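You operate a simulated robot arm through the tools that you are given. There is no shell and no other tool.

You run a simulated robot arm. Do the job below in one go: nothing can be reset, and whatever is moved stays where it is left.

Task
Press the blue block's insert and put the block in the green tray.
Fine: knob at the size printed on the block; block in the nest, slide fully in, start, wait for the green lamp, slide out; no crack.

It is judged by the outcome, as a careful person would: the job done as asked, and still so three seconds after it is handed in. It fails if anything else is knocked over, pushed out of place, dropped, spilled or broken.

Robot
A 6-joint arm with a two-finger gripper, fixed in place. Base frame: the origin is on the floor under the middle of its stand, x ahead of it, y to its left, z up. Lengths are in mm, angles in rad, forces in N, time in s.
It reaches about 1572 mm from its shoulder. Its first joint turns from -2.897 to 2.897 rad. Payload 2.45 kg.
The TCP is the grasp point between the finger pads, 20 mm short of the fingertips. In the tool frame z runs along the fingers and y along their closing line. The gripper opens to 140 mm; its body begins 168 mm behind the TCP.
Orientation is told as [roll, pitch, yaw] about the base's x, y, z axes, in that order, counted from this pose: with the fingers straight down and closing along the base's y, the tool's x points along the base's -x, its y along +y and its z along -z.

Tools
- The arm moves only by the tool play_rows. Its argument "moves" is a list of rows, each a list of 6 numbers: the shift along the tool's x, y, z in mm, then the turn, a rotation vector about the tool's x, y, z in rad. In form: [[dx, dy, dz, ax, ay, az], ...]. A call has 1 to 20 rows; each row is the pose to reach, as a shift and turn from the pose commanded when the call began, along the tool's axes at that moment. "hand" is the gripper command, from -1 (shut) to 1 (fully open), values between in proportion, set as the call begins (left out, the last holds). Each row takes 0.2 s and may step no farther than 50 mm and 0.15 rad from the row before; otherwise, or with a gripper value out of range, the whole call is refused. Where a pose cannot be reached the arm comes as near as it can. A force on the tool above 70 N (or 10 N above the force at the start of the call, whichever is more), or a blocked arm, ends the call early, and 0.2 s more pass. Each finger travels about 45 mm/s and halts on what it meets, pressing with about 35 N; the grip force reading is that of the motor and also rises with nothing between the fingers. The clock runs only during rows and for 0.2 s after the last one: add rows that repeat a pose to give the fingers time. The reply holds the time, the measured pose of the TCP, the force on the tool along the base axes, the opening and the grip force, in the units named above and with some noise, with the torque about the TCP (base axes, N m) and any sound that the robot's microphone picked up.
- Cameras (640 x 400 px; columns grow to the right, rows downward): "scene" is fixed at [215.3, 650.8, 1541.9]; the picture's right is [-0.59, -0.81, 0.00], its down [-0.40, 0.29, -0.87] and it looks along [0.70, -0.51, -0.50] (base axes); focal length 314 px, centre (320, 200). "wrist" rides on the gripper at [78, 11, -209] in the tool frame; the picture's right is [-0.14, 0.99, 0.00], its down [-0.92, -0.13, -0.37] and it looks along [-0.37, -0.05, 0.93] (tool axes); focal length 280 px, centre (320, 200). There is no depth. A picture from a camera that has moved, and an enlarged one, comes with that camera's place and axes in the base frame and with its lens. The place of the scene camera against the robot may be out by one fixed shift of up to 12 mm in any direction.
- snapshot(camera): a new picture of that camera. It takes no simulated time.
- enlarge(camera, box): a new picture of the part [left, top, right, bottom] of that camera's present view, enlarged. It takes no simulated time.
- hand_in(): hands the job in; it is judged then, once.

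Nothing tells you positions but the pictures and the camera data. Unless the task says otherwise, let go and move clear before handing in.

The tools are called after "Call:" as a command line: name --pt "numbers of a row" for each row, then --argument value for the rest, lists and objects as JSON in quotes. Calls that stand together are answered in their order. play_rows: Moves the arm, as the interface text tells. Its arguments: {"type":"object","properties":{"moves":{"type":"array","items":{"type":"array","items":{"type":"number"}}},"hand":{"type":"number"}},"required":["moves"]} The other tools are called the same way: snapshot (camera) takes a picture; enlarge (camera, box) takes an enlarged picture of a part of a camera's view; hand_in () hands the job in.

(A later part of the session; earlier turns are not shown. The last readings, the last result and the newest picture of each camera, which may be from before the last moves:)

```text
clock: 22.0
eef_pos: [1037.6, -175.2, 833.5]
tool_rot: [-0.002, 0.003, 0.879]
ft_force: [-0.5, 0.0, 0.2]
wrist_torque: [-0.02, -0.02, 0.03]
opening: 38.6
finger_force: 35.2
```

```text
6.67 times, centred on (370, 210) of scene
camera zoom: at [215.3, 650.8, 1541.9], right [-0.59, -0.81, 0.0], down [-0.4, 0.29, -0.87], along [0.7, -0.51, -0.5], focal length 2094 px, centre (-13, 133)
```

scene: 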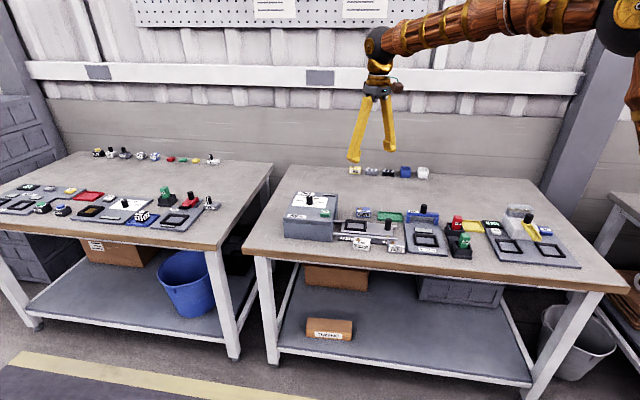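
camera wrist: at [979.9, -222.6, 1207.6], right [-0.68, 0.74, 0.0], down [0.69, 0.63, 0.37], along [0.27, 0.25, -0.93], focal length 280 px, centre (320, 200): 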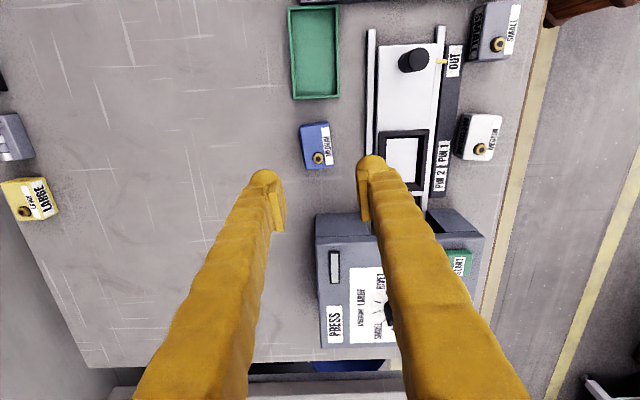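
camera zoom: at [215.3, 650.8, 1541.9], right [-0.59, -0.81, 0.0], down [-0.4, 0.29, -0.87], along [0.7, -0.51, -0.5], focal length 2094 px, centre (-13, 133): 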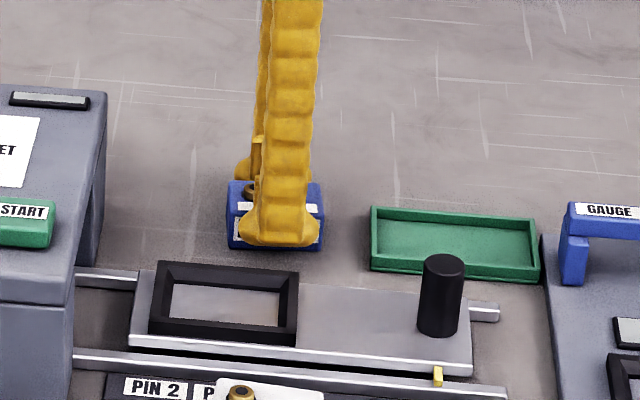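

I have the block (38.6 mm across). I'll lift it straight up and carry it over the nest, turning it to 45°.

Call:
play_rows --pt "0 0 -20 0 0 0" --pt "0 0 -45 0 0 0" --pt "0 0 -65 0 0 0" --pt "-9 28.4 -65 0 0 0.023" --pt "-18 56.8 -65 0 0 0.046" --pt "-27 85.2 -65 0 0 0.07" --pt "-36.3 113.6 -65 0 0 0.0932" --pt "-36.3 113.6 -65 0 0 0.0932" --pt "-36.3 113.6 -65 0 0 0.0932" --hand -1

Call:
snapshot --camera "wrist"

Call:
enlarge --camera "wrist" --box '[220, 90, 420, 215]'

Call:
enlarge --camera "scene" --box '[320, 180, 420, 250]'

```text
clock: 24.0
eef_pos: [973.7, -72.5, 897.7]
tool_rot: [0.0, 0.0, 0.785]
ft_force: [-0.1, -0.6, -0.6]
wrist_torque: [0.03, 0.02, 0.04]
opening: 38.6
finger_force: 35.2
```

```text
taken
camera wrist: at [910.4, -120.9, 1106.8], right [-0.6, 0.8, 0.0], down [0.74, 0.56, 0.37], along [0.29, 0.22, -0.93], focal length 280 px, centre (320, 200)
```

wrist: 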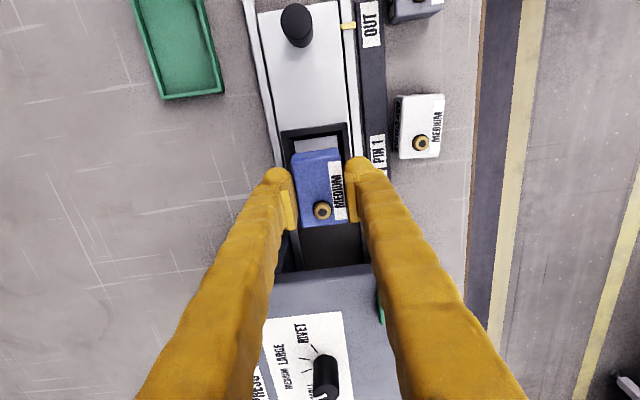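

```text
3.20 times, centred on (320, 152) of wrist
camera zoom: at [910.4, -120.9, 1106.8], right [-0.6, 0.8, 0.0], down [0.74, 0.56, 0.37], along [0.29, 0.22, -0.93], focal length 897 px, centre (320, 352)
```

zoom: 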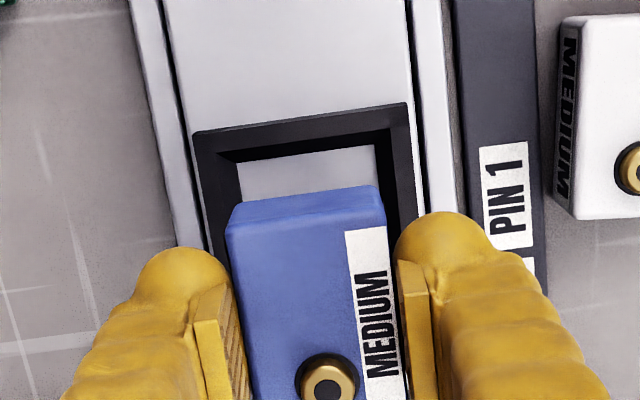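

```text
5.71 times, centred on (370, 215) of scene
camera zoom: at [215.3, 650.8, 1541.9], right [-0.59, -0.81, 0.0], down [-0.4, 0.29, -0.87], along [0.7, -0.51, -0.5], focal length 1795 px, centre (34, 114)
```

zoom: 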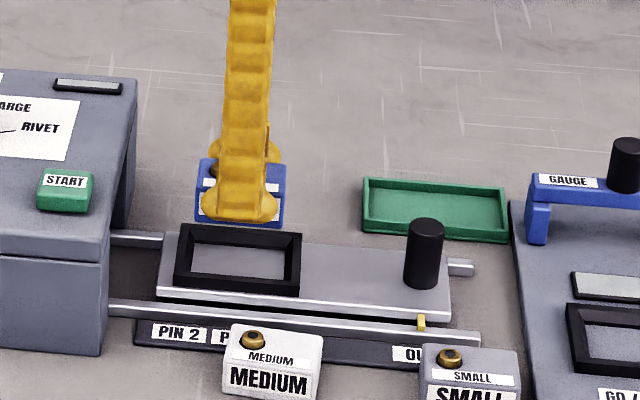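

The nest centre checks out at (973.0, -75.2), and the block needs a shift of about 2 mm. I'll line it up and lower it most of the way in.

Call:
play_rows --pt "1.9 -1.2 0 0 0 0" --pt "1.9 -1.2 0 0 0 0"

Call:
play_rows --pt "0 0 12 0 0 0" --pt "0 0 24 0 0 0" --pt "0 0 34 0 0 0" --pt "0 0 34 0 0 0"

Call:
snapshot --camera "wrist"

Call:
enlarge --camera "wrist" --box '[240, 120, 400, 220]'

Call:
enlarge --camera "scene" --box '[335, 195, 405, 245]'

```text
clock: 24.6
eef_pos: [972.7, -76.2, 898.3]
tool_rot: [0.0, 0.001, 0.785]
ft_force: [0.7, 0.0, -0.1]
wrist_torque: [-0.01, -0.01, 0.01]
opening: 38.4
finger_force: 35.0
```

```text
clock: 25.6
eef_pos: [973.9, -77.1, 863.9]
tool_rot: [0.002, -0.001, 0.784]
ft_force: [0.5, 0.4, -1.7]
wrist_torque: [0.0, -0.03, 0.02]
opening: 38.6
finger_force: 35.5
```

```text
taken
camera wrist: at [910.4, -125.4, 1073.1], right [-0.6, 0.8, 0.0], down [0.74, 0.56, 0.37], along [0.29, 0.22, -0.93], focal length 280 px, centre (320, 200)
```

wrist: 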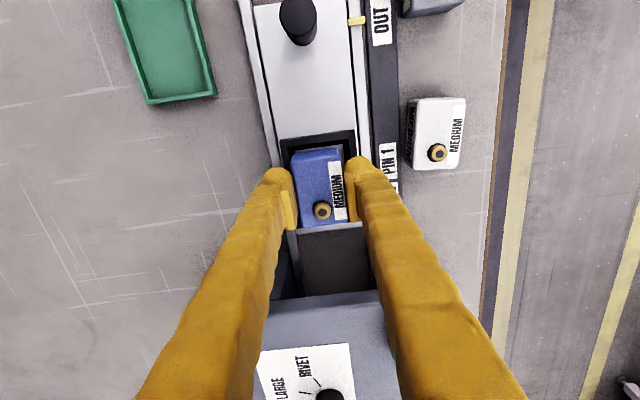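

```text
4.00 times, centred on (320, 170) of wrist
camera zoom: at [910.4, -125.4, 1073.1], right [-0.6, 0.8, 0.0], down [0.74, 0.56, 0.37], along [0.29, 0.22, -0.93], focal length 1122 px, centre (320, 320)
```

zoom: 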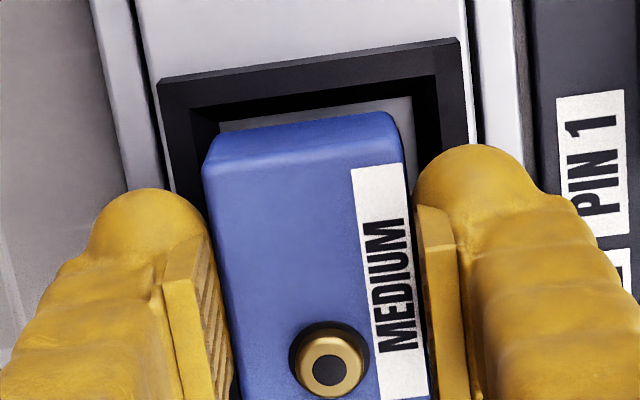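

```text
8.00 times, centred on (370, 220) of scene
camera zoom: at [215.3, 650.8, 1541.9], right [-0.59, -0.81, 0.0], down [-0.4, 0.29, -0.87], along [0.7, -0.51, -0.5], focal length 2512 px, centre (-80, 40)
```

zoom: 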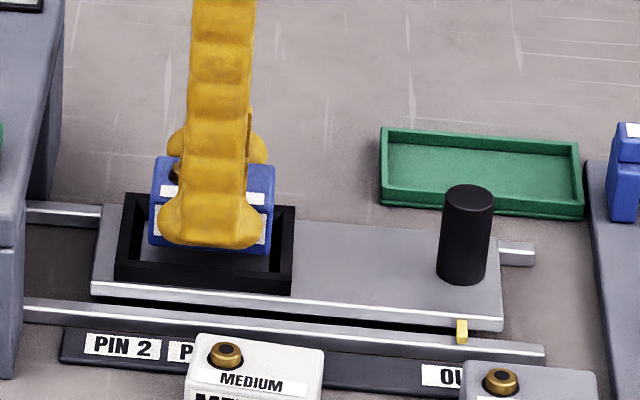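

Laterally the block sits about 2 mm too far back. I'll shift it and lower it into the funnel while watching the force.

Call:
play_rows --pt "-0.3 2.2 0 0 0 0" --pt "-0.3 2.2 0 0 0 0" --pt "-0.3 2.2 5 0 0 0" --pt "-0.3 2.2 10 0 0 0" --pt "-0.3 2.2 10 0 0 0"

Call:
enlarge --camera "wrist" --box '[240, 120, 400, 220]'

```text
clock: 26.8
eef_pos: [970.9, -75.9, 853.8]
tool_rot: [0.001, 0.001, 0.784]
ft_force: [-0.1, 0.6, -0.9]
wrist_torque: [0.01, -0.02, -0.01]
opening: 38.5
finger_force: 34.9
```

```text
4.00 times, centred on (320, 170) of wrist
camera zoom: at [908.6, -123.4, 1062.9], right [-0.6, 0.8, 0.0], down [0.74, 0.56, 0.37], along [0.29, 0.22, -0.93], focal length 1122 px, centre (320, 320)
```

zoom: 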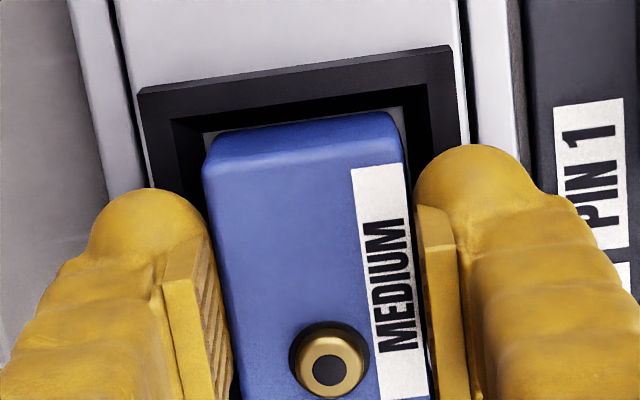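

Centred, with even gaps and no contact force. I'll lower it in small steps until it touches the floor.

Call:
play_rows --pt "0 0 1 0 0 0" --pt "0 0 2 0 0 0" --pt "0 0 2 0 0 0"

Call:
play_rows --pt "0 0 1 0 0 0" --pt "0 0 1.5 0 0 0" --pt "0 0 1.5 0 0 0"

Call:
enlarge --camera "wrist" --box '[240, 120, 400, 220]'

Call:
enlarge --camera "scene" --box '[335, 195, 405, 245]'

```text
clock: 27.6
eef_pos: [972.6, -73.8, 853.3]
tool_rot: [-0.003, 0.0, 0.787]
ft_force: [-5.3, 3.2, 32.3]
wrist_torque: [0.06, 0.13, 0.0]
opening: 38.9
finger_force: 34.7
```

```text
clock: 28.4
eef_pos: [970.6, -75.7, 850.5]
tool_rot: [-0.003, -0.001, 0.786]
ft_force: [0.2, 2.3, 32.7]
wrist_torque: [0.06, -0.04, -0.01]
opening: 38.9
finger_force: 35.0
```

```text
4.00 times, centred on (320, 170) of wrist
camera zoom: at [909.0, -123.3, 1060.4], right [-0.6, 0.8, 0.0], down [0.74, 0.56, 0.37], along [0.29, 0.22, -0.93], focal length 1122 px, centre (320, 320)
```

zoom: 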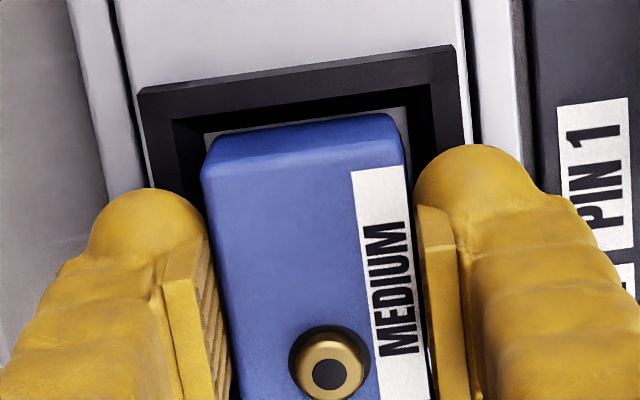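

```text
8.00 times, centred on (370, 220) of scene
camera zoom: at [215.3, 650.8, 1541.9], right [-0.59, -0.81, 0.0], down [-0.4, 0.29, -0.87], along [0.7, -0.51, -0.5], focal length 2512 px, centre (-80, 40)
```

zoom: 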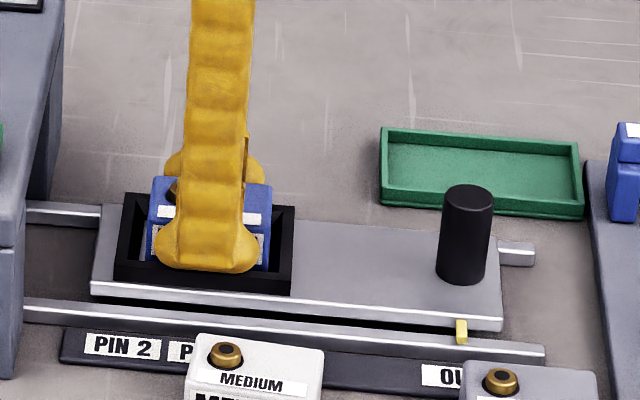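

The block is on the nest floor with 32 N of contact. I'll ease off the downward force, open the fingers and rise.

Call:
play_rows --pt "0 0 -2.5 0 0 0" --pt "0 0 -2.5 0 0 0"

Call:
play_rows --pt "0 0 0 0 0 0" --pt "0 0 0 0 0 0" --pt "0 0 0 0 0 0" --hand -0.15

Call:
enlarge --camera "wrist" --box '[240, 120, 400, 220]'

```text
clock: 29.0
eef_pos: [971.4, -74.7, 851.3]
tool_rot: [0.002, 0.001, 0.786]
ft_force: [-0.3, -0.3, -1.4]
wrist_torque: [0.0, 0.02, 0.04]
opening: 38.8
finger_force: 34.4
```

```text
clock: 29.8
eef_pos: [972.4, -74.7, 853.2]
tool_rot: [0.0, 0.001, 0.786]
ft_force: [-0.8, -0.5, -0.1]
wrist_torque: [-0.01, 0.02, 0.0]
opening: 59.8
finger_force: 0.0
```

```text
4.00 times, centred on (320, 170) of wrist
camera zoom: at [909.3, -123.1, 1062.6], right [-0.6, 0.8, 0.0], down [0.74, 0.56, 0.37], along [0.29, 0.22, -0.93], focal length 1122 px, centre (320, 320)
```

zoom: 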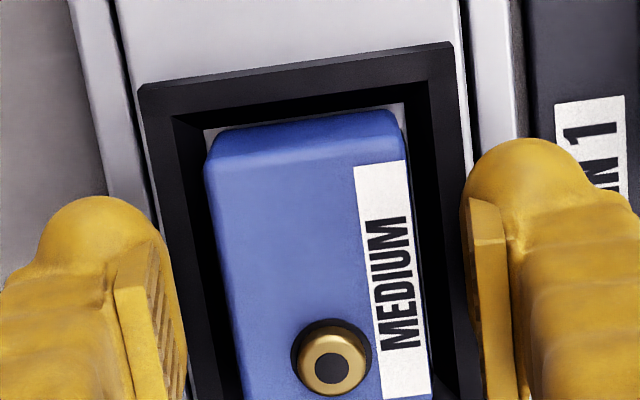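

Call:
play_rows --pt "0 0 -20 0 0 0" --pt "0 0 -60 0 0 0" --pt "0 0 -100 0 0 0" --pt "0 0 -125 0 0 0" --pt "0 0 -125 0 0 0" --hand -0.15

Call:
snapshot --camera "wrist"

Call:
enlarge --camera "wrist" --box '[250, 30, 410, 190]'

Call:
enlarge --camera "scene" --box '[335, 195, 405, 245]'

```text
clock: 31.0
eef_pos: [971.2, -75.0, 978.1]
tool_rot: [0.0, 0.001, 0.785]
ft_force: [0.3, -0.3, 0.4]
wrist_torque: [-0.03, 0.02, 0.04]
opening: 59.5
finger_force: 0.0
```

```text
taken
camera wrist: at [909.2, -122.0, 1186.5], right [-0.6, 0.8, 0.0], down [0.74, 0.56, 0.37], along [0.29, 0.22, -0.93], focal length 280 px, centre (320, 200)
```

wrist: 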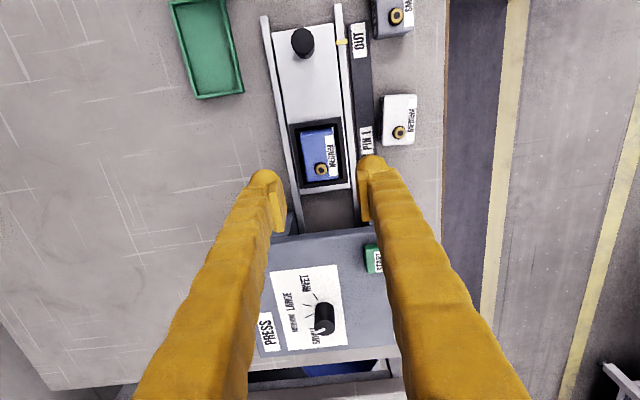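

```text
2.50 times, centred on (330, 110) of wrist
camera zoom: at [909.2, -122.0, 1186.5], right [-0.6, 0.8, 0.0], down [0.74, 0.56, 0.37], along [0.29, 0.22, -0.93], focal length 701 px, centre (295, 425)
```

zoom: 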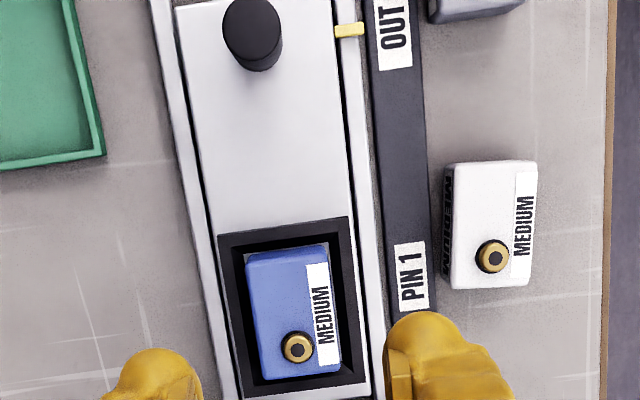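

```text
8.00 times, centred on (370, 220) of scene
camera zoom: at [215.3, 650.8, 1541.9], right [-0.59, -0.81, 0.0], down [-0.4, 0.29, -0.87], along [0.7, -0.51, -0.5], focal length 2512 px, centre (-80, 40)
```

zoom: 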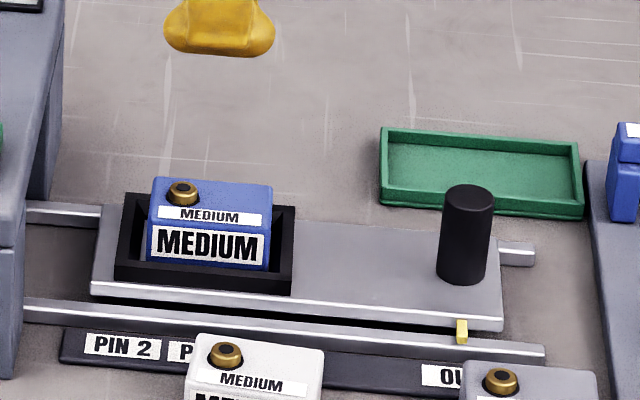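

The block is seated squarely in the nest. Now I'll move over the slide's handle, near (884, -162.5) with its top around z 862.

Call:
play_rows --pt "41 0 0 0 0 0" --pt "82 0 0 0 0 0" --pt "123.4 -0.3 0 0 0 0" --pt "123.4 -0.3 30 0 0 0" --pt "123.4 -0.3 60 0 0 0" --pt "123.4 -0.3 78 0 0 0" --pt "123.4 -0.3 78 0 0 0" --hand -0.15

Call:
snapshot --camera "wrist"

Call:
enlarge --camera "wrist" --box '[240, 120, 400, 220]'

Call:
enlarge --camera "scene" --box '[335, 185, 415, 245]'

```text
clock: 32.6
eef_pos: [885.0, -162.9, 901.7]
tool_rot: [0.002, -0.001, 0.785]
ft_force: [0.3, 0.0, -1.1]
wrist_torque: [-0.02, 0.02, 0.01]
opening: 59.5
finger_force: 0.1
```

```text
taken
camera wrist: at [821.3, -210.4, 1110.2], right [-0.6, 0.8, 0.0], down [0.74, 0.56, 0.37], along [0.29, 0.22, -0.93], focal length 280 px, centre (320, 200)
```

wrist: 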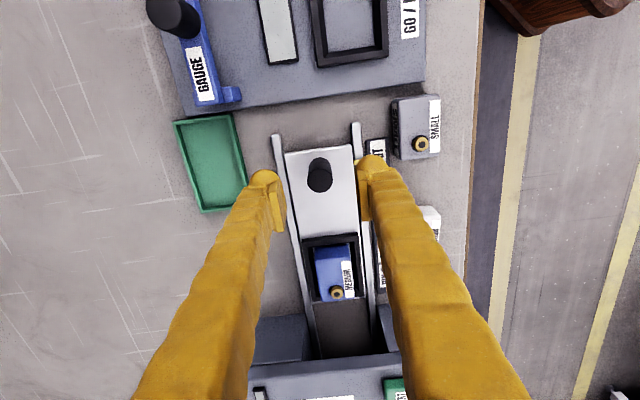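

```text
4.00 times, centred on (320, 170) of wrist
camera zoom: at [821.3, -210.4, 1110.2], right [-0.6, 0.8, 0.0], down [0.74, 0.56, 0.37], along [0.29, 0.22, -0.93], focal length 1122 px, centre (320, 320)
```

zoom: 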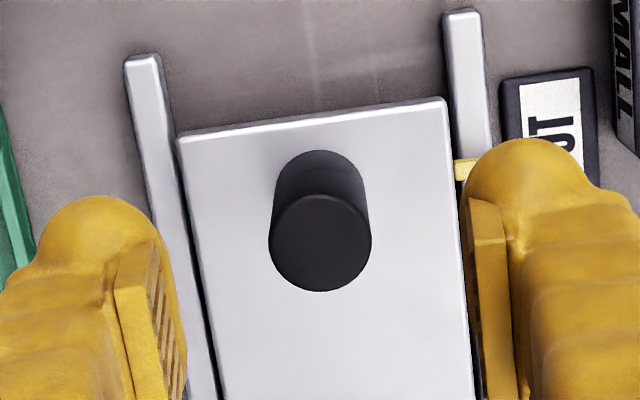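

```text
6.67 times, centred on (375, 215) of scene
camera zoom: at [215.3, 650.8, 1541.9], right [-0.59, -0.81, 0.0], down [-0.4, 0.29, -0.87], along [0.7, -0.51, -0.5], focal length 2094 px, centre (-47, 100)
```

zoom: 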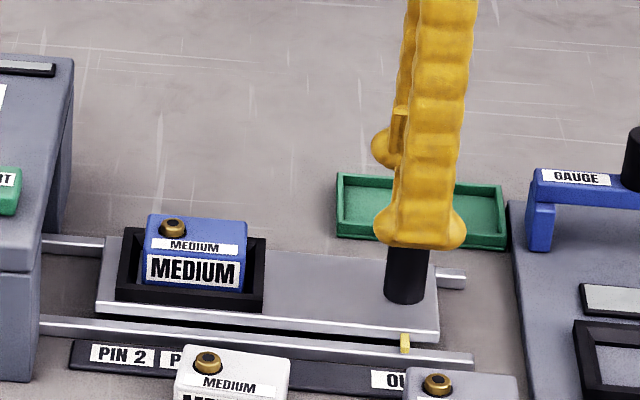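

The handle is centred. I'll lower onto it and grip.

Call:
play_rows --pt "-0.5 0 20 0 0 0" --pt "-0.5 0 40 0 0 0" --pt "-0.5 0 53 0 0 0" --pt "-0.5 0 53 0 0 0"

Call:
play_rows --pt "0 0 0 0 0 0" --pt "0 0 0 0 0 0" --pt "0 0 0 0 0 0" --pt "0 0 0 0 0 0" --hand -1

Call:
enlarge --camera "wrist" --box '[240, 120, 400, 220]'

```text
clock: 33.6
eef_pos: [885.1, -161.9, 846.7]
tool_rot: [0.001, 0.0, 0.786]
ft_force: [-0.8, 0.9, -0.2]
wrist_torque: [0.01, 0.02, 0.01]
opening: 59.6
finger_force: 0.1
```

```text
clock: 34.6
eef_pos: [885.9, -162.9, 846.2]
tool_rot: [0.001, 0.0, 0.785]
ft_force: [-3.1, 3.1, -1.6]
wrist_torque: [0.02, 0.0, 0.0]
opening: 22.8
finger_force: 40.3
```

```text
4.00 times, centred on (320, 170) of wrist
camera zoom: at [822.3, -209.5, 1055.7], right [-0.6, 0.8, 0.0], down [0.74, 0.56, 0.37], along [0.29, 0.22, -0.93], focal length 1122 px, centre (320, 320)
```

zoom: 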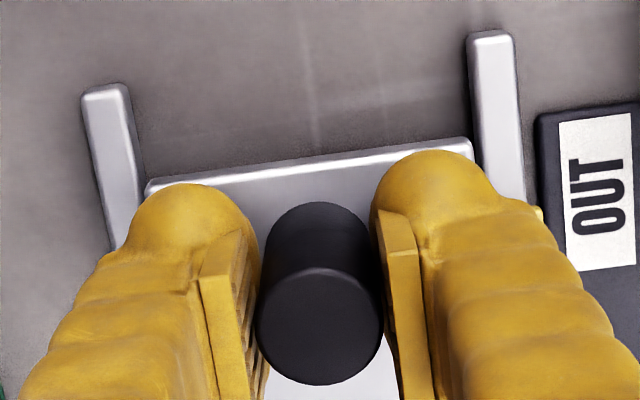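

The handle is gripped (22.8 mm). I'll push the slide gently toward the press, the first part slowly, and check.

Call:
play_rows --pt "-5 0 0 0 0 0" --pt "-12 0 0 0 0 0" --pt "-20 0 0 0 0 0" --pt "-28 0 0 0 0 0" --pt "-36 0 0 0 0 0" --pt "-44 0 0 0 0 0" --pt "-52 0 0 0 0 0" --pt "-60 0 0 0 0 0" --pt "-60 0 0 0 0 0"

Call:
enlarge --camera "scene" --box '[280, 175, 400, 255]'

Call:
snapshot --camera "wrist"

```text
clock: 36.6
eef_pos: [926.8, -121.3, 846.7]
tool_rot: [0.0, 0.001, 0.784]
ft_force: [-22.6, 22.0, -3.7]
wrist_torque: [0.17, 0.27, -0.05]
opening: 22.5
finger_force: 45.0
```

```text
5.00 times, centred on (340, 215) of scene
camera zoom: at [215.3, 650.8, 1541.9], right [-0.59, -0.81, 0.0], down [-0.4, 0.29, -0.87], along [0.7, -0.51, -0.5], focal length 1570 px, centre (220, 125)
```

zoom: 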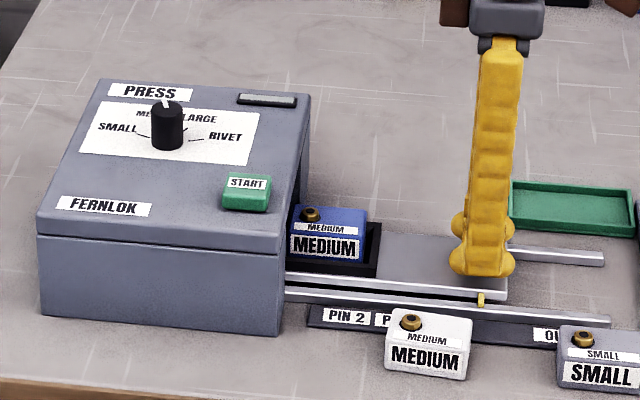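

```text
taken
camera wrist: at [863.9, -168.0, 1055.8], right [-0.6, 0.8, 0.0], down [0.74, 0.56, 0.37], along [0.29, 0.22, -0.93], focal length 280 px, centre (320, 200)
```

wrist: 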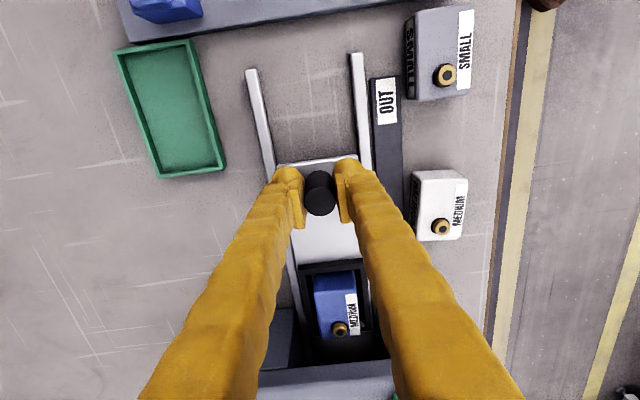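

The slide moves well. There's about 31 N of sideways load, so I'll ease the sideways offset as I continue inward.

Call:
play_rows --pt "0 1.5 0 0 0 0" --pt "-8 1.5 0 0 0 0" --pt "-16 1.5 0 0 0 0" --pt "-24 1.5 0 0 0 0" --pt "-32 1.5 0 0 0 0" --pt "-40 1.5 0 0 0 0" --pt "-48 1.5 0 0 0 0" --pt "-48 1.5 0 0 0 0"

Call:
enlarge --camera "scene" --box '[280, 175, 400, 255]'

Call:
snapshot --camera "wrist"

```text
clock: 38.4
eef_pos: [960.0, -86.8, 846.6]
tool_rot: [-0.002, 0.0, 0.784]
ft_force: [21.1, -21.0, -18.3]
wrist_torque: [-0.21, -0.19, 0.02]
opening: 22.7
finger_force: 44.6
```

```text
5.00 times, centred on (340, 215) of scene
camera zoom: at [215.3, 650.8, 1541.9], right [-0.59, -0.81, 0.0], down [-0.4, 0.29, -0.87], along [0.7, -0.51, -0.5], focal length 1570 px, centre (220, 125)
```

zoom: 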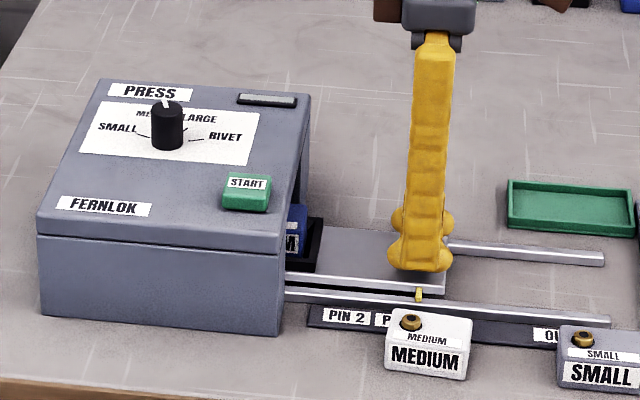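

```text
taken
camera wrist: at [897.0, -133.9, 1055.8], right [-0.6, 0.8, 0.0], down [0.74, 0.56, 0.37], along [0.3, 0.22, -0.93], focal length 280 px, centre (320, 200)
```

wrist: 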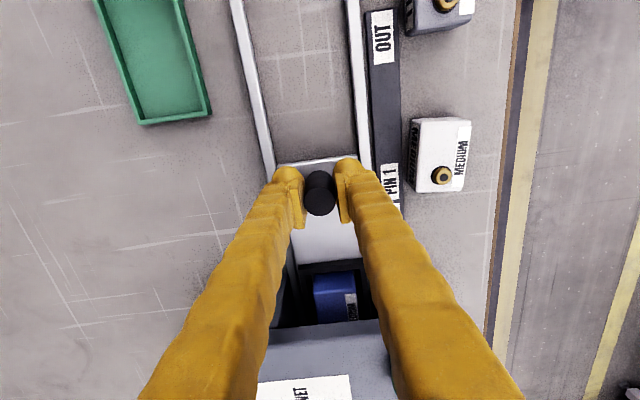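

Call:
play_rows --pt "0 -0.7 0 0 0 0" --pt "-6 -0.7 0 0 0 0" --pt "-12 -0.7 0 0 0 0" --pt "-18 -0.7 0 0 0 0" --pt "-24 -0.7 0 0 0 0" --pt "-24 -0.7 0 0 0 0"

Call:
enlarge --camera "scene" --box '[280, 175, 400, 255]'

Call:
enlarge --camera "wrist" --box '[250, 100, 430, 220]'

```text
clock: 39.8
eef_pos: [977.8, -68.1, 846.8]
tool_rot: [-0.001, -0.001, 0.786]
ft_force: [4.4, -6.1, 22.2]
wrist_torque: [-0.2, 0.1, 0.0]
opening: 22.8
finger_force: 44.5
```

```text
5.00 times, centred on (340, 215) of scene
camera zoom: at [215.3, 650.8, 1541.9], right [-0.59, -0.81, 0.0], down [-0.4, 0.29, -0.87], along [0.7, -0.51, -0.5], focal length 1570 px, centre (220, 125)
```

zoom: 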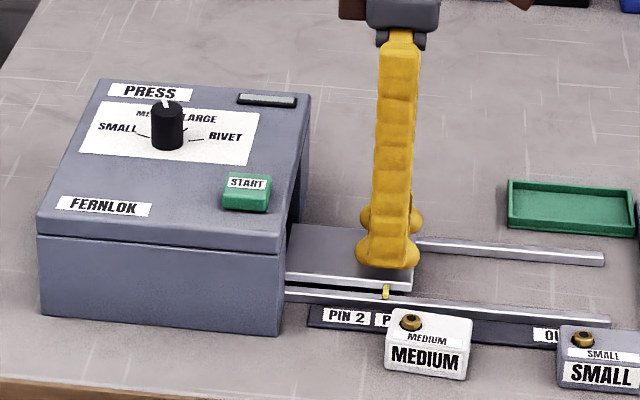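

```text
3.33 times, centred on (340, 160) of wrist
camera zoom: at [915.2, -116.2, 1055.8], right [-0.6, 0.8, 0.0], down [0.74, 0.56, 0.37], along [0.3, 0.22, -0.93], focal length 935 px, centre (253, 333)
```

zoom: 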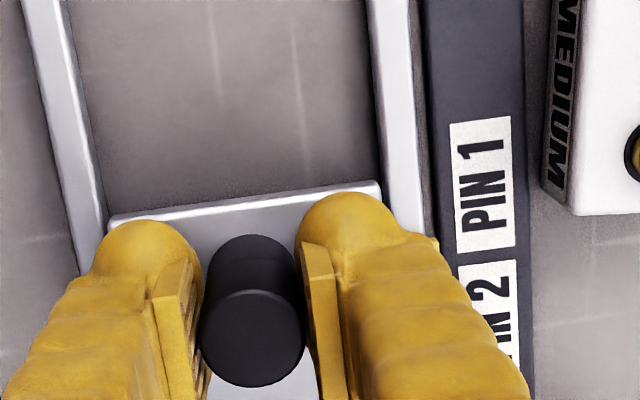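

Call:
play_rows --pt "-5 0 0 0 0 0" --pt "-10 0 0 0 0 0" --pt "-15 0 0 0 0 0" --pt "-15 0 0 0 0 0"

Call:
enlarge --camera "scene" --box '[280, 175, 400, 255]'

Call:
enlarge --camera "wrist" --box '[250, 100, 430, 220]'

```text
clock: 40.8
eef_pos: [987.3, -58.0, 847.2]
tool_rot: [0.0, -0.002, 0.786]
ft_force: [-5.6, 5.7, 23.8]
wrist_torque: [-0.01, 0.11, 0.01]
opening: 22.7
finger_force: 45.4
```

```text
5.00 times, centred on (340, 215) of scene
camera zoom: at [215.3, 650.8, 1541.9], right [-0.59, -0.81, 0.0], down [-0.4, 0.29, -0.87], along [0.7, -0.51, -0.5], focal length 1570 px, centre (220, 125)
```

zoom: 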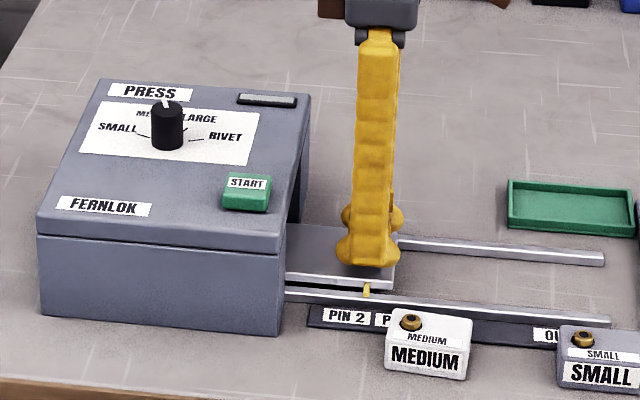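

```text
3.33 times, centred on (340, 160) of wrist
camera zoom: at [926.1, -105.6, 1055.8], right [-0.6, 0.8, 0.0], down [0.74, 0.56, 0.37], along [0.29, 0.22, -0.93], focal length 935 px, centre (253, 333)
```

zoom: 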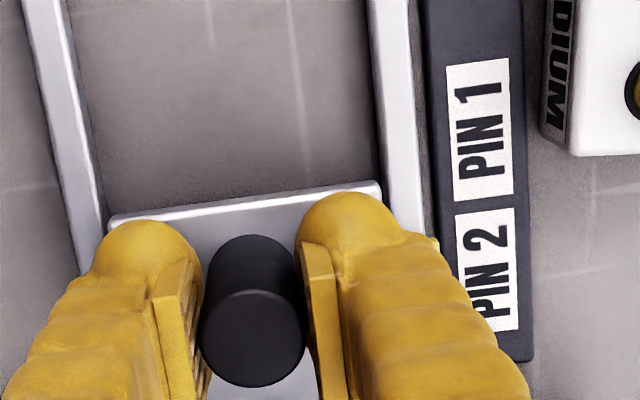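

Call:
play_rows --pt "-4 0 0 0 0 0" --pt "-8 0 0 0 0 0" --pt "-12 0 0 0 0 0" --pt "-12 0 0 0 0 0"

Call:
enlarge --camera "scene" --box '[280, 175, 400, 255]'

Call:
enlarge --camera "wrist" --box '[250, 100, 430, 220]'

```text
clock: 41.8
eef_pos: [997.7, -50.5, 847.1]
tool_rot: [0.0, 0.001, 0.785]
ft_force: [-0.2, 4.4, 6.4]
wrist_torque: [-0.03, 0.05, 0.0]
opening: 22.5
finger_force: 45.0
```

```text
5.00 times, centred on (340, 215) of scene
camera zoom: at [215.3, 650.8, 1541.9], right [-0.59, -0.81, 0.0], down [-0.4, 0.29, -0.87], along [0.7, -0.51, -0.5], focal length 1570 px, centre (220, 125)
```

zoom: 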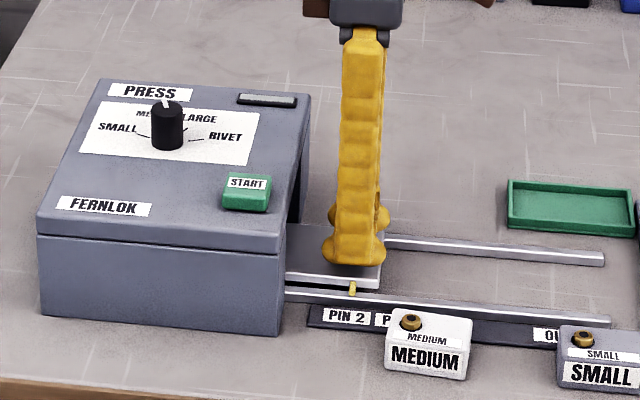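

```text
3.33 times, centred on (340, 160) of wrist
camera zoom: at [934.0, -97.9, 1055.7], right [-0.6, 0.8, 0.0], down [0.74, 0.56, 0.37], along [0.29, 0.22, -0.93], focal length 935 px, centre (253, 333)
```

zoom: 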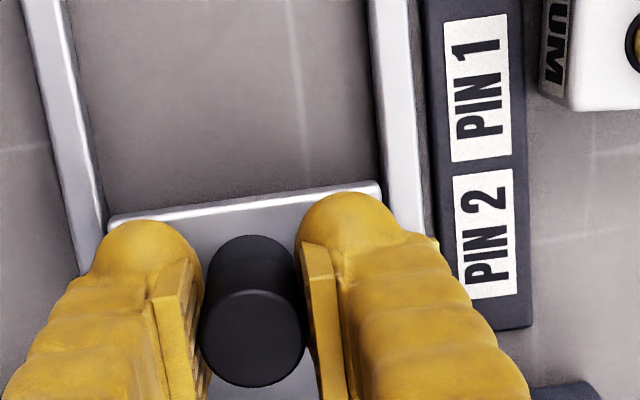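

Call:
play_rows --pt "-3 0 0 0 0 0" --pt "-6 0 0 0 0 0" --pt "-6 0 0 0 0 0"

Call:
enlarge --camera "scene" --box '[280, 175, 400, 255]'

Call:
enlarge --camera "wrist" --box '[250, 100, 430, 220]'

```text
clock: 42.6
eef_pos: [999.5, -47.7, 845.9]
tool_rot: [0.001, 0.002, 0.786]
ft_force: [-30.9, -16.9, 3.2]
wrist_torque: [-0.23, 0.37, -0.02]
opening: 22.8
finger_force: 45.2
```

```text
5.00 times, centred on (340, 215) of scene
camera zoom: at [215.3, 650.8, 1541.9], right [-0.59, -0.81, 0.0], down [-0.4, 0.29, -0.87], along [0.7, -0.51, -0.5], focal length 1570 px, centre (220, 125)
```

zoom: 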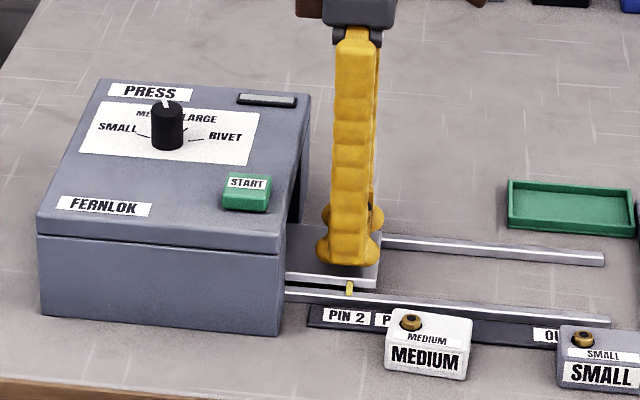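

```text
3.33 times, centred on (340, 160) of wrist
camera zoom: at [937.9, -94.4, 1055.1], right [-0.6, 0.8, 0.0], down [0.74, 0.56, 0.37], along [0.29, 0.22, -0.93], focal length 935 px, centre (253, 333)
```

zoom: 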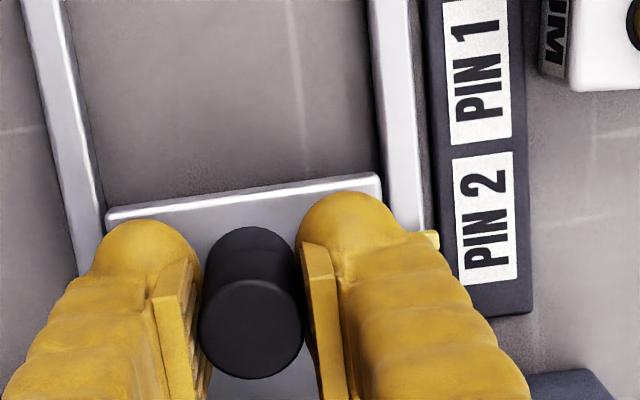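

It now resists with about 34 N along the rail, and the pointer is beside PIN 2. One more small push will show whether that is the end stop.

Call:
play_rows --pt "-1.5 0 0 0 0 0" --pt "-3 0 0 0 0 0" --pt "-3 0 0 0 0 0"

Call:
enlarge --camera "wrist" --box '[250, 100, 430, 220]'

Call:
enlarge --camera "scene" --box '[280, 175, 400, 255]'

```text
clock: 43.4
eef_pos: [1003.0, -43.8, 847.3]
tool_rot: [0.0, 0.0, 0.785]
ft_force: [-21.2, -26.6, -8.3]
wrist_torque: [-0.22, 0.2, 0.02]
opening: 22.5
finger_force: 45.4
```

```text
3.33 times, centred on (340, 160) of wrist
camera zoom: at [940.1, -91.5, 1055.2], right [-0.6, 0.8, 0.0], down [0.74, 0.56, 0.37], along [0.29, 0.22, -0.93], focal length 935 px, centre (253, 333)
```

zoom: 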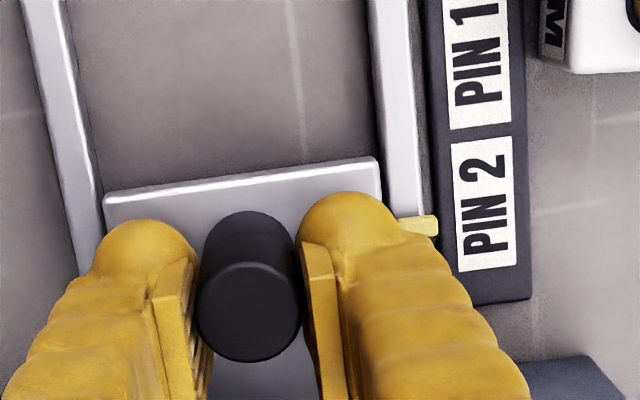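

```text
5.00 times, centred on (340, 215) of scene
camera zoom: at [215.3, 650.8, 1541.9], right [-0.59, -0.81, 0.0], down [-0.4, 0.29, -0.87], along [0.7, -0.51, -0.5], focal length 1570 px, centre (220, 125)
```

zoom: 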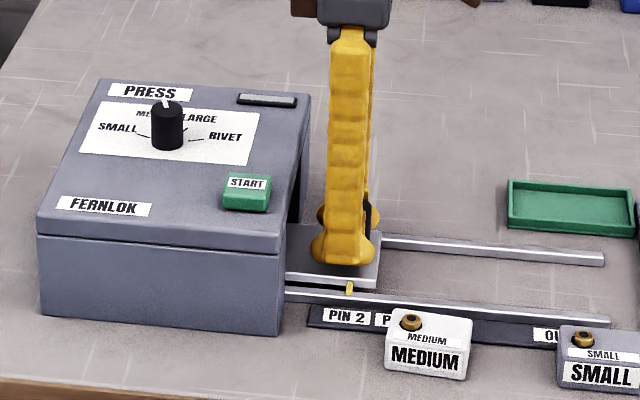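

The fingers slip while the slide stays put with its pointer centred on PIN 2, so it's fully in. I'll release the handle and rise.

Call:
play_rows --pt "1 0 0 0 0 0" --pt "1 0 0 0 0 0" --pt "1 0 0 0 0 0" --pt "1 0 0 0 0 0" --hand -0.15

Call:
play_rows --pt "0 0 -20 0 0 0" --pt "0 0 -60 0 0 0" --pt "0 0 -100 0 0 0" --pt "0 0 -140 0 0 0" --pt "0 0 -160 0 0 0" --pt "0 0 -160 0 0 0"

Call:
snapshot --camera "wrist"

Call:
enlarge --camera "scene" --box '[280, 175, 400, 255]'

```text
clock: 44.4
eef_pos: [1001.5, -43.8, 847.0]
tool_rot: [0.0, 0.0, 0.785]
ft_force: [-0.4, -0.5, 0.5]
wrist_torque: [0.04, 0.03, -0.01]
opening: 59.7
finger_force: 0.0
```

```text
clock: 45.8
eef_pos: [1001.6, -44.9, 1005.8]
tool_rot: [0.0, 0.001, 0.785]
ft_force: [0.0, -0.8, 0.2]
wrist_torque: [0.02, 0.01, 0.0]
opening: 59.6
finger_force: 0.0
```

```text
taken
camera wrist: at [939.6, -92.9, 1215.7], right [-0.6, 0.8, 0.0], down [0.74, 0.56, 0.37], along [0.29, 0.22, -0.93], focal length 280 px, centre (320, 200)
```

wrist: 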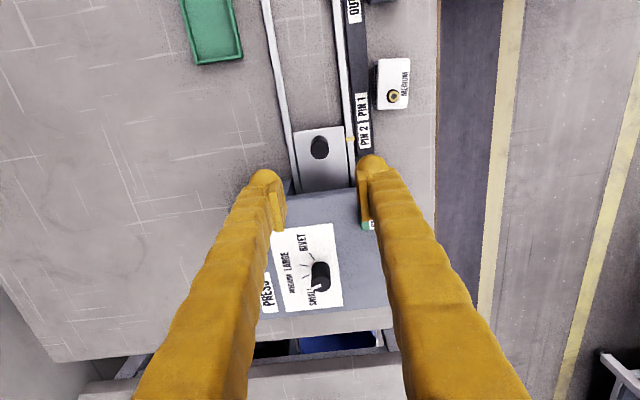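

```text
5.00 times, centred on (340, 215) of scene
camera zoom: at [215.3, 650.8, 1541.9], right [-0.59, -0.81, 0.0], down [-0.4, 0.29, -0.87], along [0.7, -0.51, -0.5], focal length 1570 px, centre (220, 125)
```

zoom: 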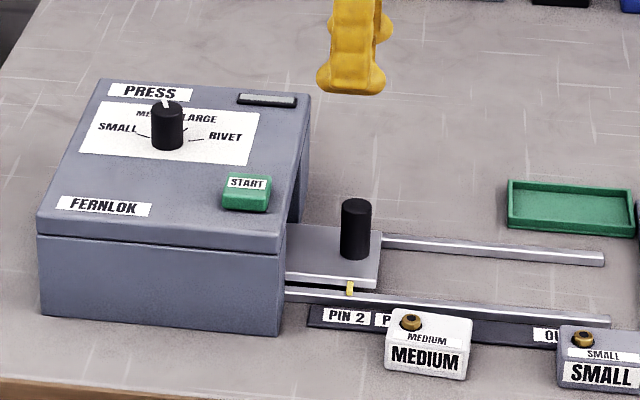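

The slide stays at PIN 2. I'll look at the START button from straight above to get its position and height.

Call:
play_rows --pt "-39 10.7 0 0 0 0" --pt "-78 21.4 0 0 0 0" --pt "-117 32 0 0 0 0" --pt "-156.6 42.8 0 0 0 0" --pt "-156.6 42.8 0 0 0 0" --hand -0.15

Call:
snapshot --camera "wrist"

Call:
enlarge --camera "wrist" --box '[260, 50, 380, 130]'

```text
clock: 47.0
eef_pos: [1080.6, 97.0, 1010.7]
tool_rot: [0.002, 0.0, 0.786]
ft_force: [-0.2, -0.3, -0.2]
wrist_torque: [-0.03, 0.0, -0.02]
opening: 59.6
finger_force: 0.1
```

```text
taken
camera wrist: at [1018.1, 47.7, 1219.9], right [-0.6, 0.8, 0.0], down [0.74, 0.56, 0.37], along [0.29, 0.22, -0.93], focal length 280 px, centre (320, 200)
```

wrist: 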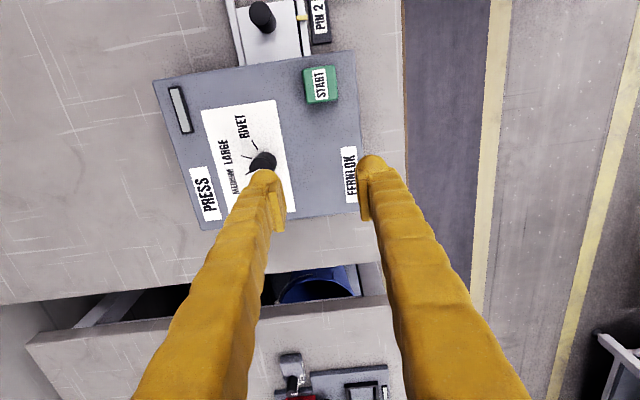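

```text
5.00 times, centred on (320, 90) of wrist
camera zoom: at [1018.1, 47.7, 1219.9], right [-0.6, 0.8, 0.0], down [0.74, 0.56, 0.37], along [0.29, 0.22, -0.93], focal length 1402 px, centre (320, 750)
```

zoom: 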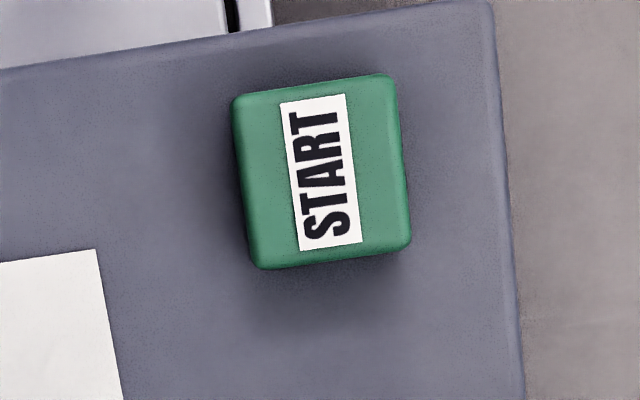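

START is centred near (1015, 45.8) with its top near z 904. I'll close the fingers and move above it.

Call:
play_rows --pt "28 3.4 0 0 0 0" --pt "56 6.8 0 0 0 0" --pt "82.6 10.2 0 0 0 0" --pt "82.6 10.2 25 0 0 0" --pt "82.6 10.2 50 0 0 0" --pt "82.6 10.2 65 0 0 0" --pt "82.6 10.2 65 0 0 0" --hand -1

Call:
snapshot --camera "wrist"

Call:
enlarge --camera "scene" --box '[280, 175, 380, 245]'

```text
clock: 48.6
eef_pos: [1014.9, 46.3, 940.1]
tool_rot: [0.003, -0.002, 0.786]
ft_force: [0.2, -0.4, 0.6]
wrist_torque: [0.02, -0.01, 0.05]
opening: 0.2
finger_force: 29.8
```

```text
taken
camera wrist: at [952.2, -1.8, 1150.1], right [-0.6, 0.8, 0.0], down [0.74, 0.56, 0.37], along [0.29, 0.22, -0.93], focal length 280 px, centre (320, 200)
```

wrist: 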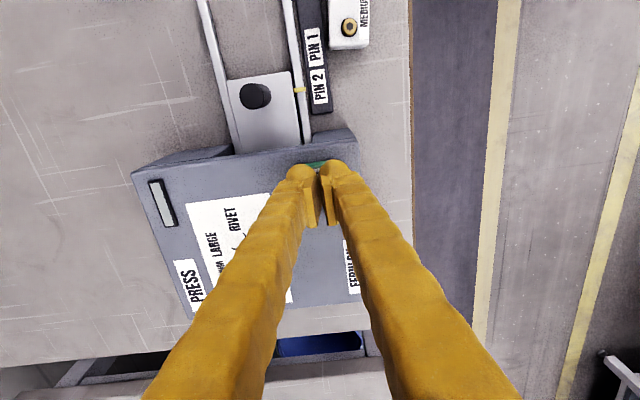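

```text
5.71 times, centred on (330, 210) of scene
camera zoom: at [215.3, 650.8, 1541.9], right [-0.59, -0.81, 0.0], down [-0.4, 0.29, -0.87], along [0.7, -0.51, -0.5], focal length 1795 px, centre (263, 143)
```

zoom: 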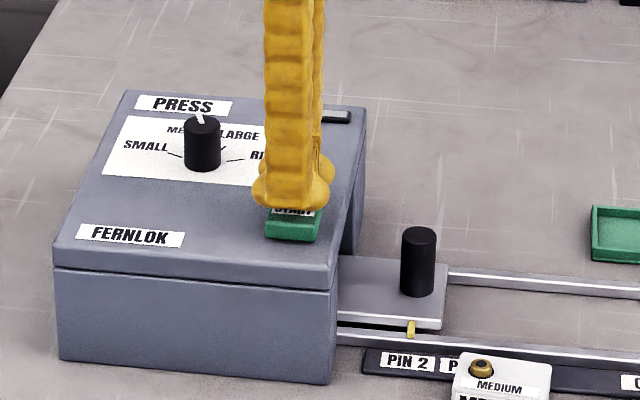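

The fingertips are about 15 mm above the button. I'll press down in small steps.

Call:
play_rows --pt "0 0 8 0 0 0" --pt "0 0 13 0 0 0" --pt "0 0 16 0 0 0" --pt "0 0 18 0 0 0"

Call:
enlarge --camera "scene" --box '[280, 175, 380, 245]'

```text
clock: 49.6
eef_pos: [1016.0, 45.8, 924.6]
tool_rot: [0.0, 0.0, 0.786]
ft_force: [-1.6, 6.0, 11.7]
wrist_torque: [0.1, 0.02, 0.05]
opening: 6.1
finger_force: 29.7
heard: click
```

```text
5.71 times, centred on (330, 210) of scene
camera zoom: at [215.3, 650.8, 1541.9], right [-0.59, -0.81, 0.0], down [-0.4, 0.29, -0.87], along [0.7, -0.51, -0.5], focal length 1795 px, centre (263, 143)
```

zoom: 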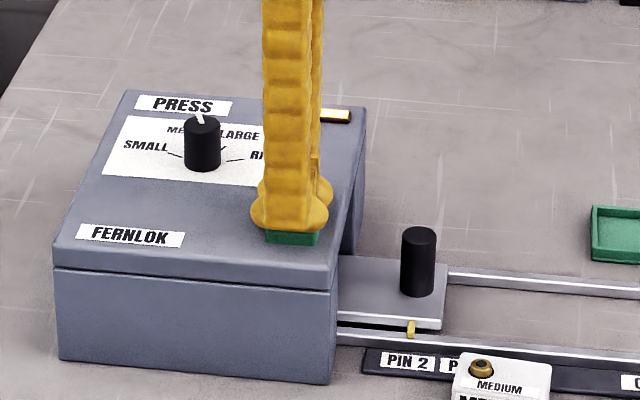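

A click, and the lamp is now yellow: the cycle is running. I'll lift off the button and wait for green.

Call:
play_rows --pt "0 0 -10 0 0 0" --pt "0 0 -40 0 0 0" --pt "0 0 -75 0 0 0" --pt "0 0 -75 0 0 0" --pt "0 0 -75 0 0 0"

Call:
enlarge --camera "scene" --box '[280, 175, 380, 245]'

```text
clock: 50.8
eef_pos: [1015.2, 46.6, 998.7]
tool_rot: [0.0, 0.001, 0.784]
ft_force: [-0.2, 0.5, -0.9]
wrist_torque: [0.0, -0.03, -0.04]
opening: 0.0
finger_force: 29.5
```

```text
5.71 times, centred on (330, 210) of scene
camera zoom: at [215.3, 650.8, 1541.9], right [-0.59, -0.81, 0.0], down [-0.4, 0.29, -0.87], along [0.7, -0.51, -0.5], focal length 1795 px, centre (263, 143)
```

zoom: 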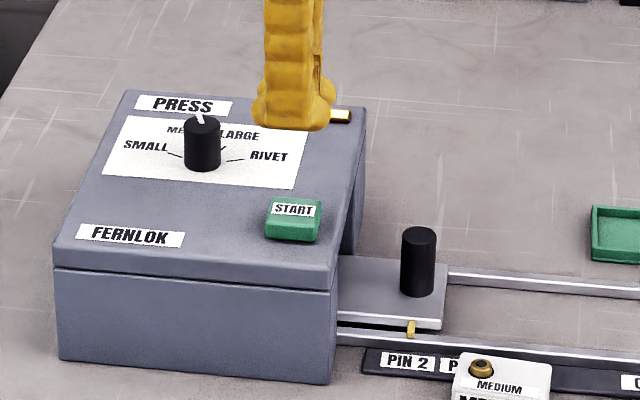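

Still amber. While it runs I'll go to a hover above the handle and keep checking the lamp.

Call:
play_rows --pt "20 -14 0 0 0 0" --pt "40 -28 0 0 0 0" --pt "60 -42 0 0 0 0" --pt "79.7 -55.8 0 0 0 0" --pt "79.7 -55.8 0 0 0 0" --pt "79.7 -55.8 0 0 0 0" --pt "79.7 -55.8 0 0 0 0" --hand -0.15

Call:
enlarge --camera "scene" --box '[280, 175, 380, 245]'

Call:
snapshot --camera "wrist"

```text
clock: 52.4
eef_pos: [997.8, -48.8, 1000.2]
tool_rot: [0.0, 0.001, 0.785]
ft_force: [-0.2, -0.4, 0.2]
wrist_torque: [0.01, 0.03, -0.04]
opening: 59.4
finger_force: 0.0
```

```text
5.71 times, centred on (330, 210) of scene
camera zoom: at [215.3, 650.8, 1541.9], right [-0.59, -0.81, 0.0], down [-0.4, 0.29, -0.87], along [0.7, -0.51, -0.5], focal length 1795 px, centre (263, 143)
```

zoom: 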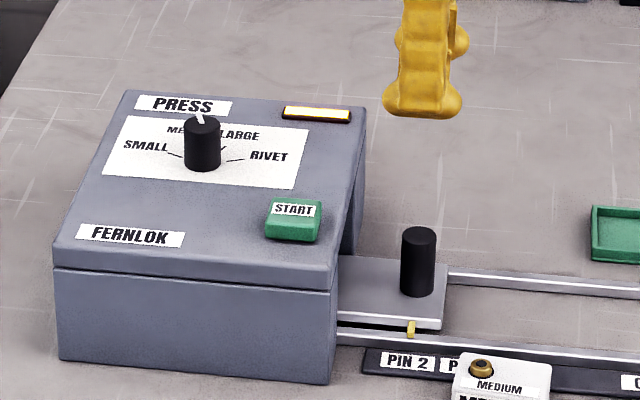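

```text
taken
camera wrist: at [935.2, -97.4, 1208.8], right [-0.6, 0.8, 0.0], down [0.74, 0.56, 0.37], along [0.29, 0.22, -0.93], focal length 280 px, centre (320, 200)
```

wrist: 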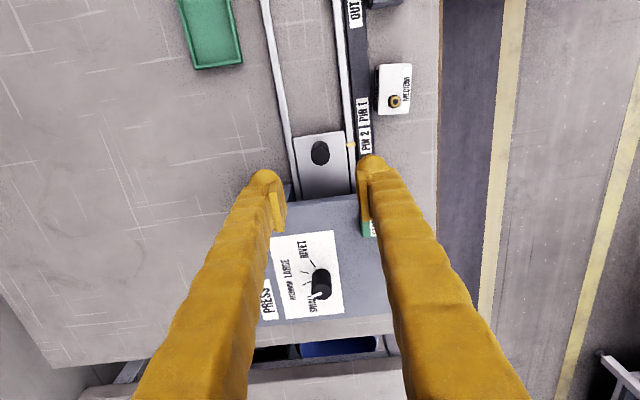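

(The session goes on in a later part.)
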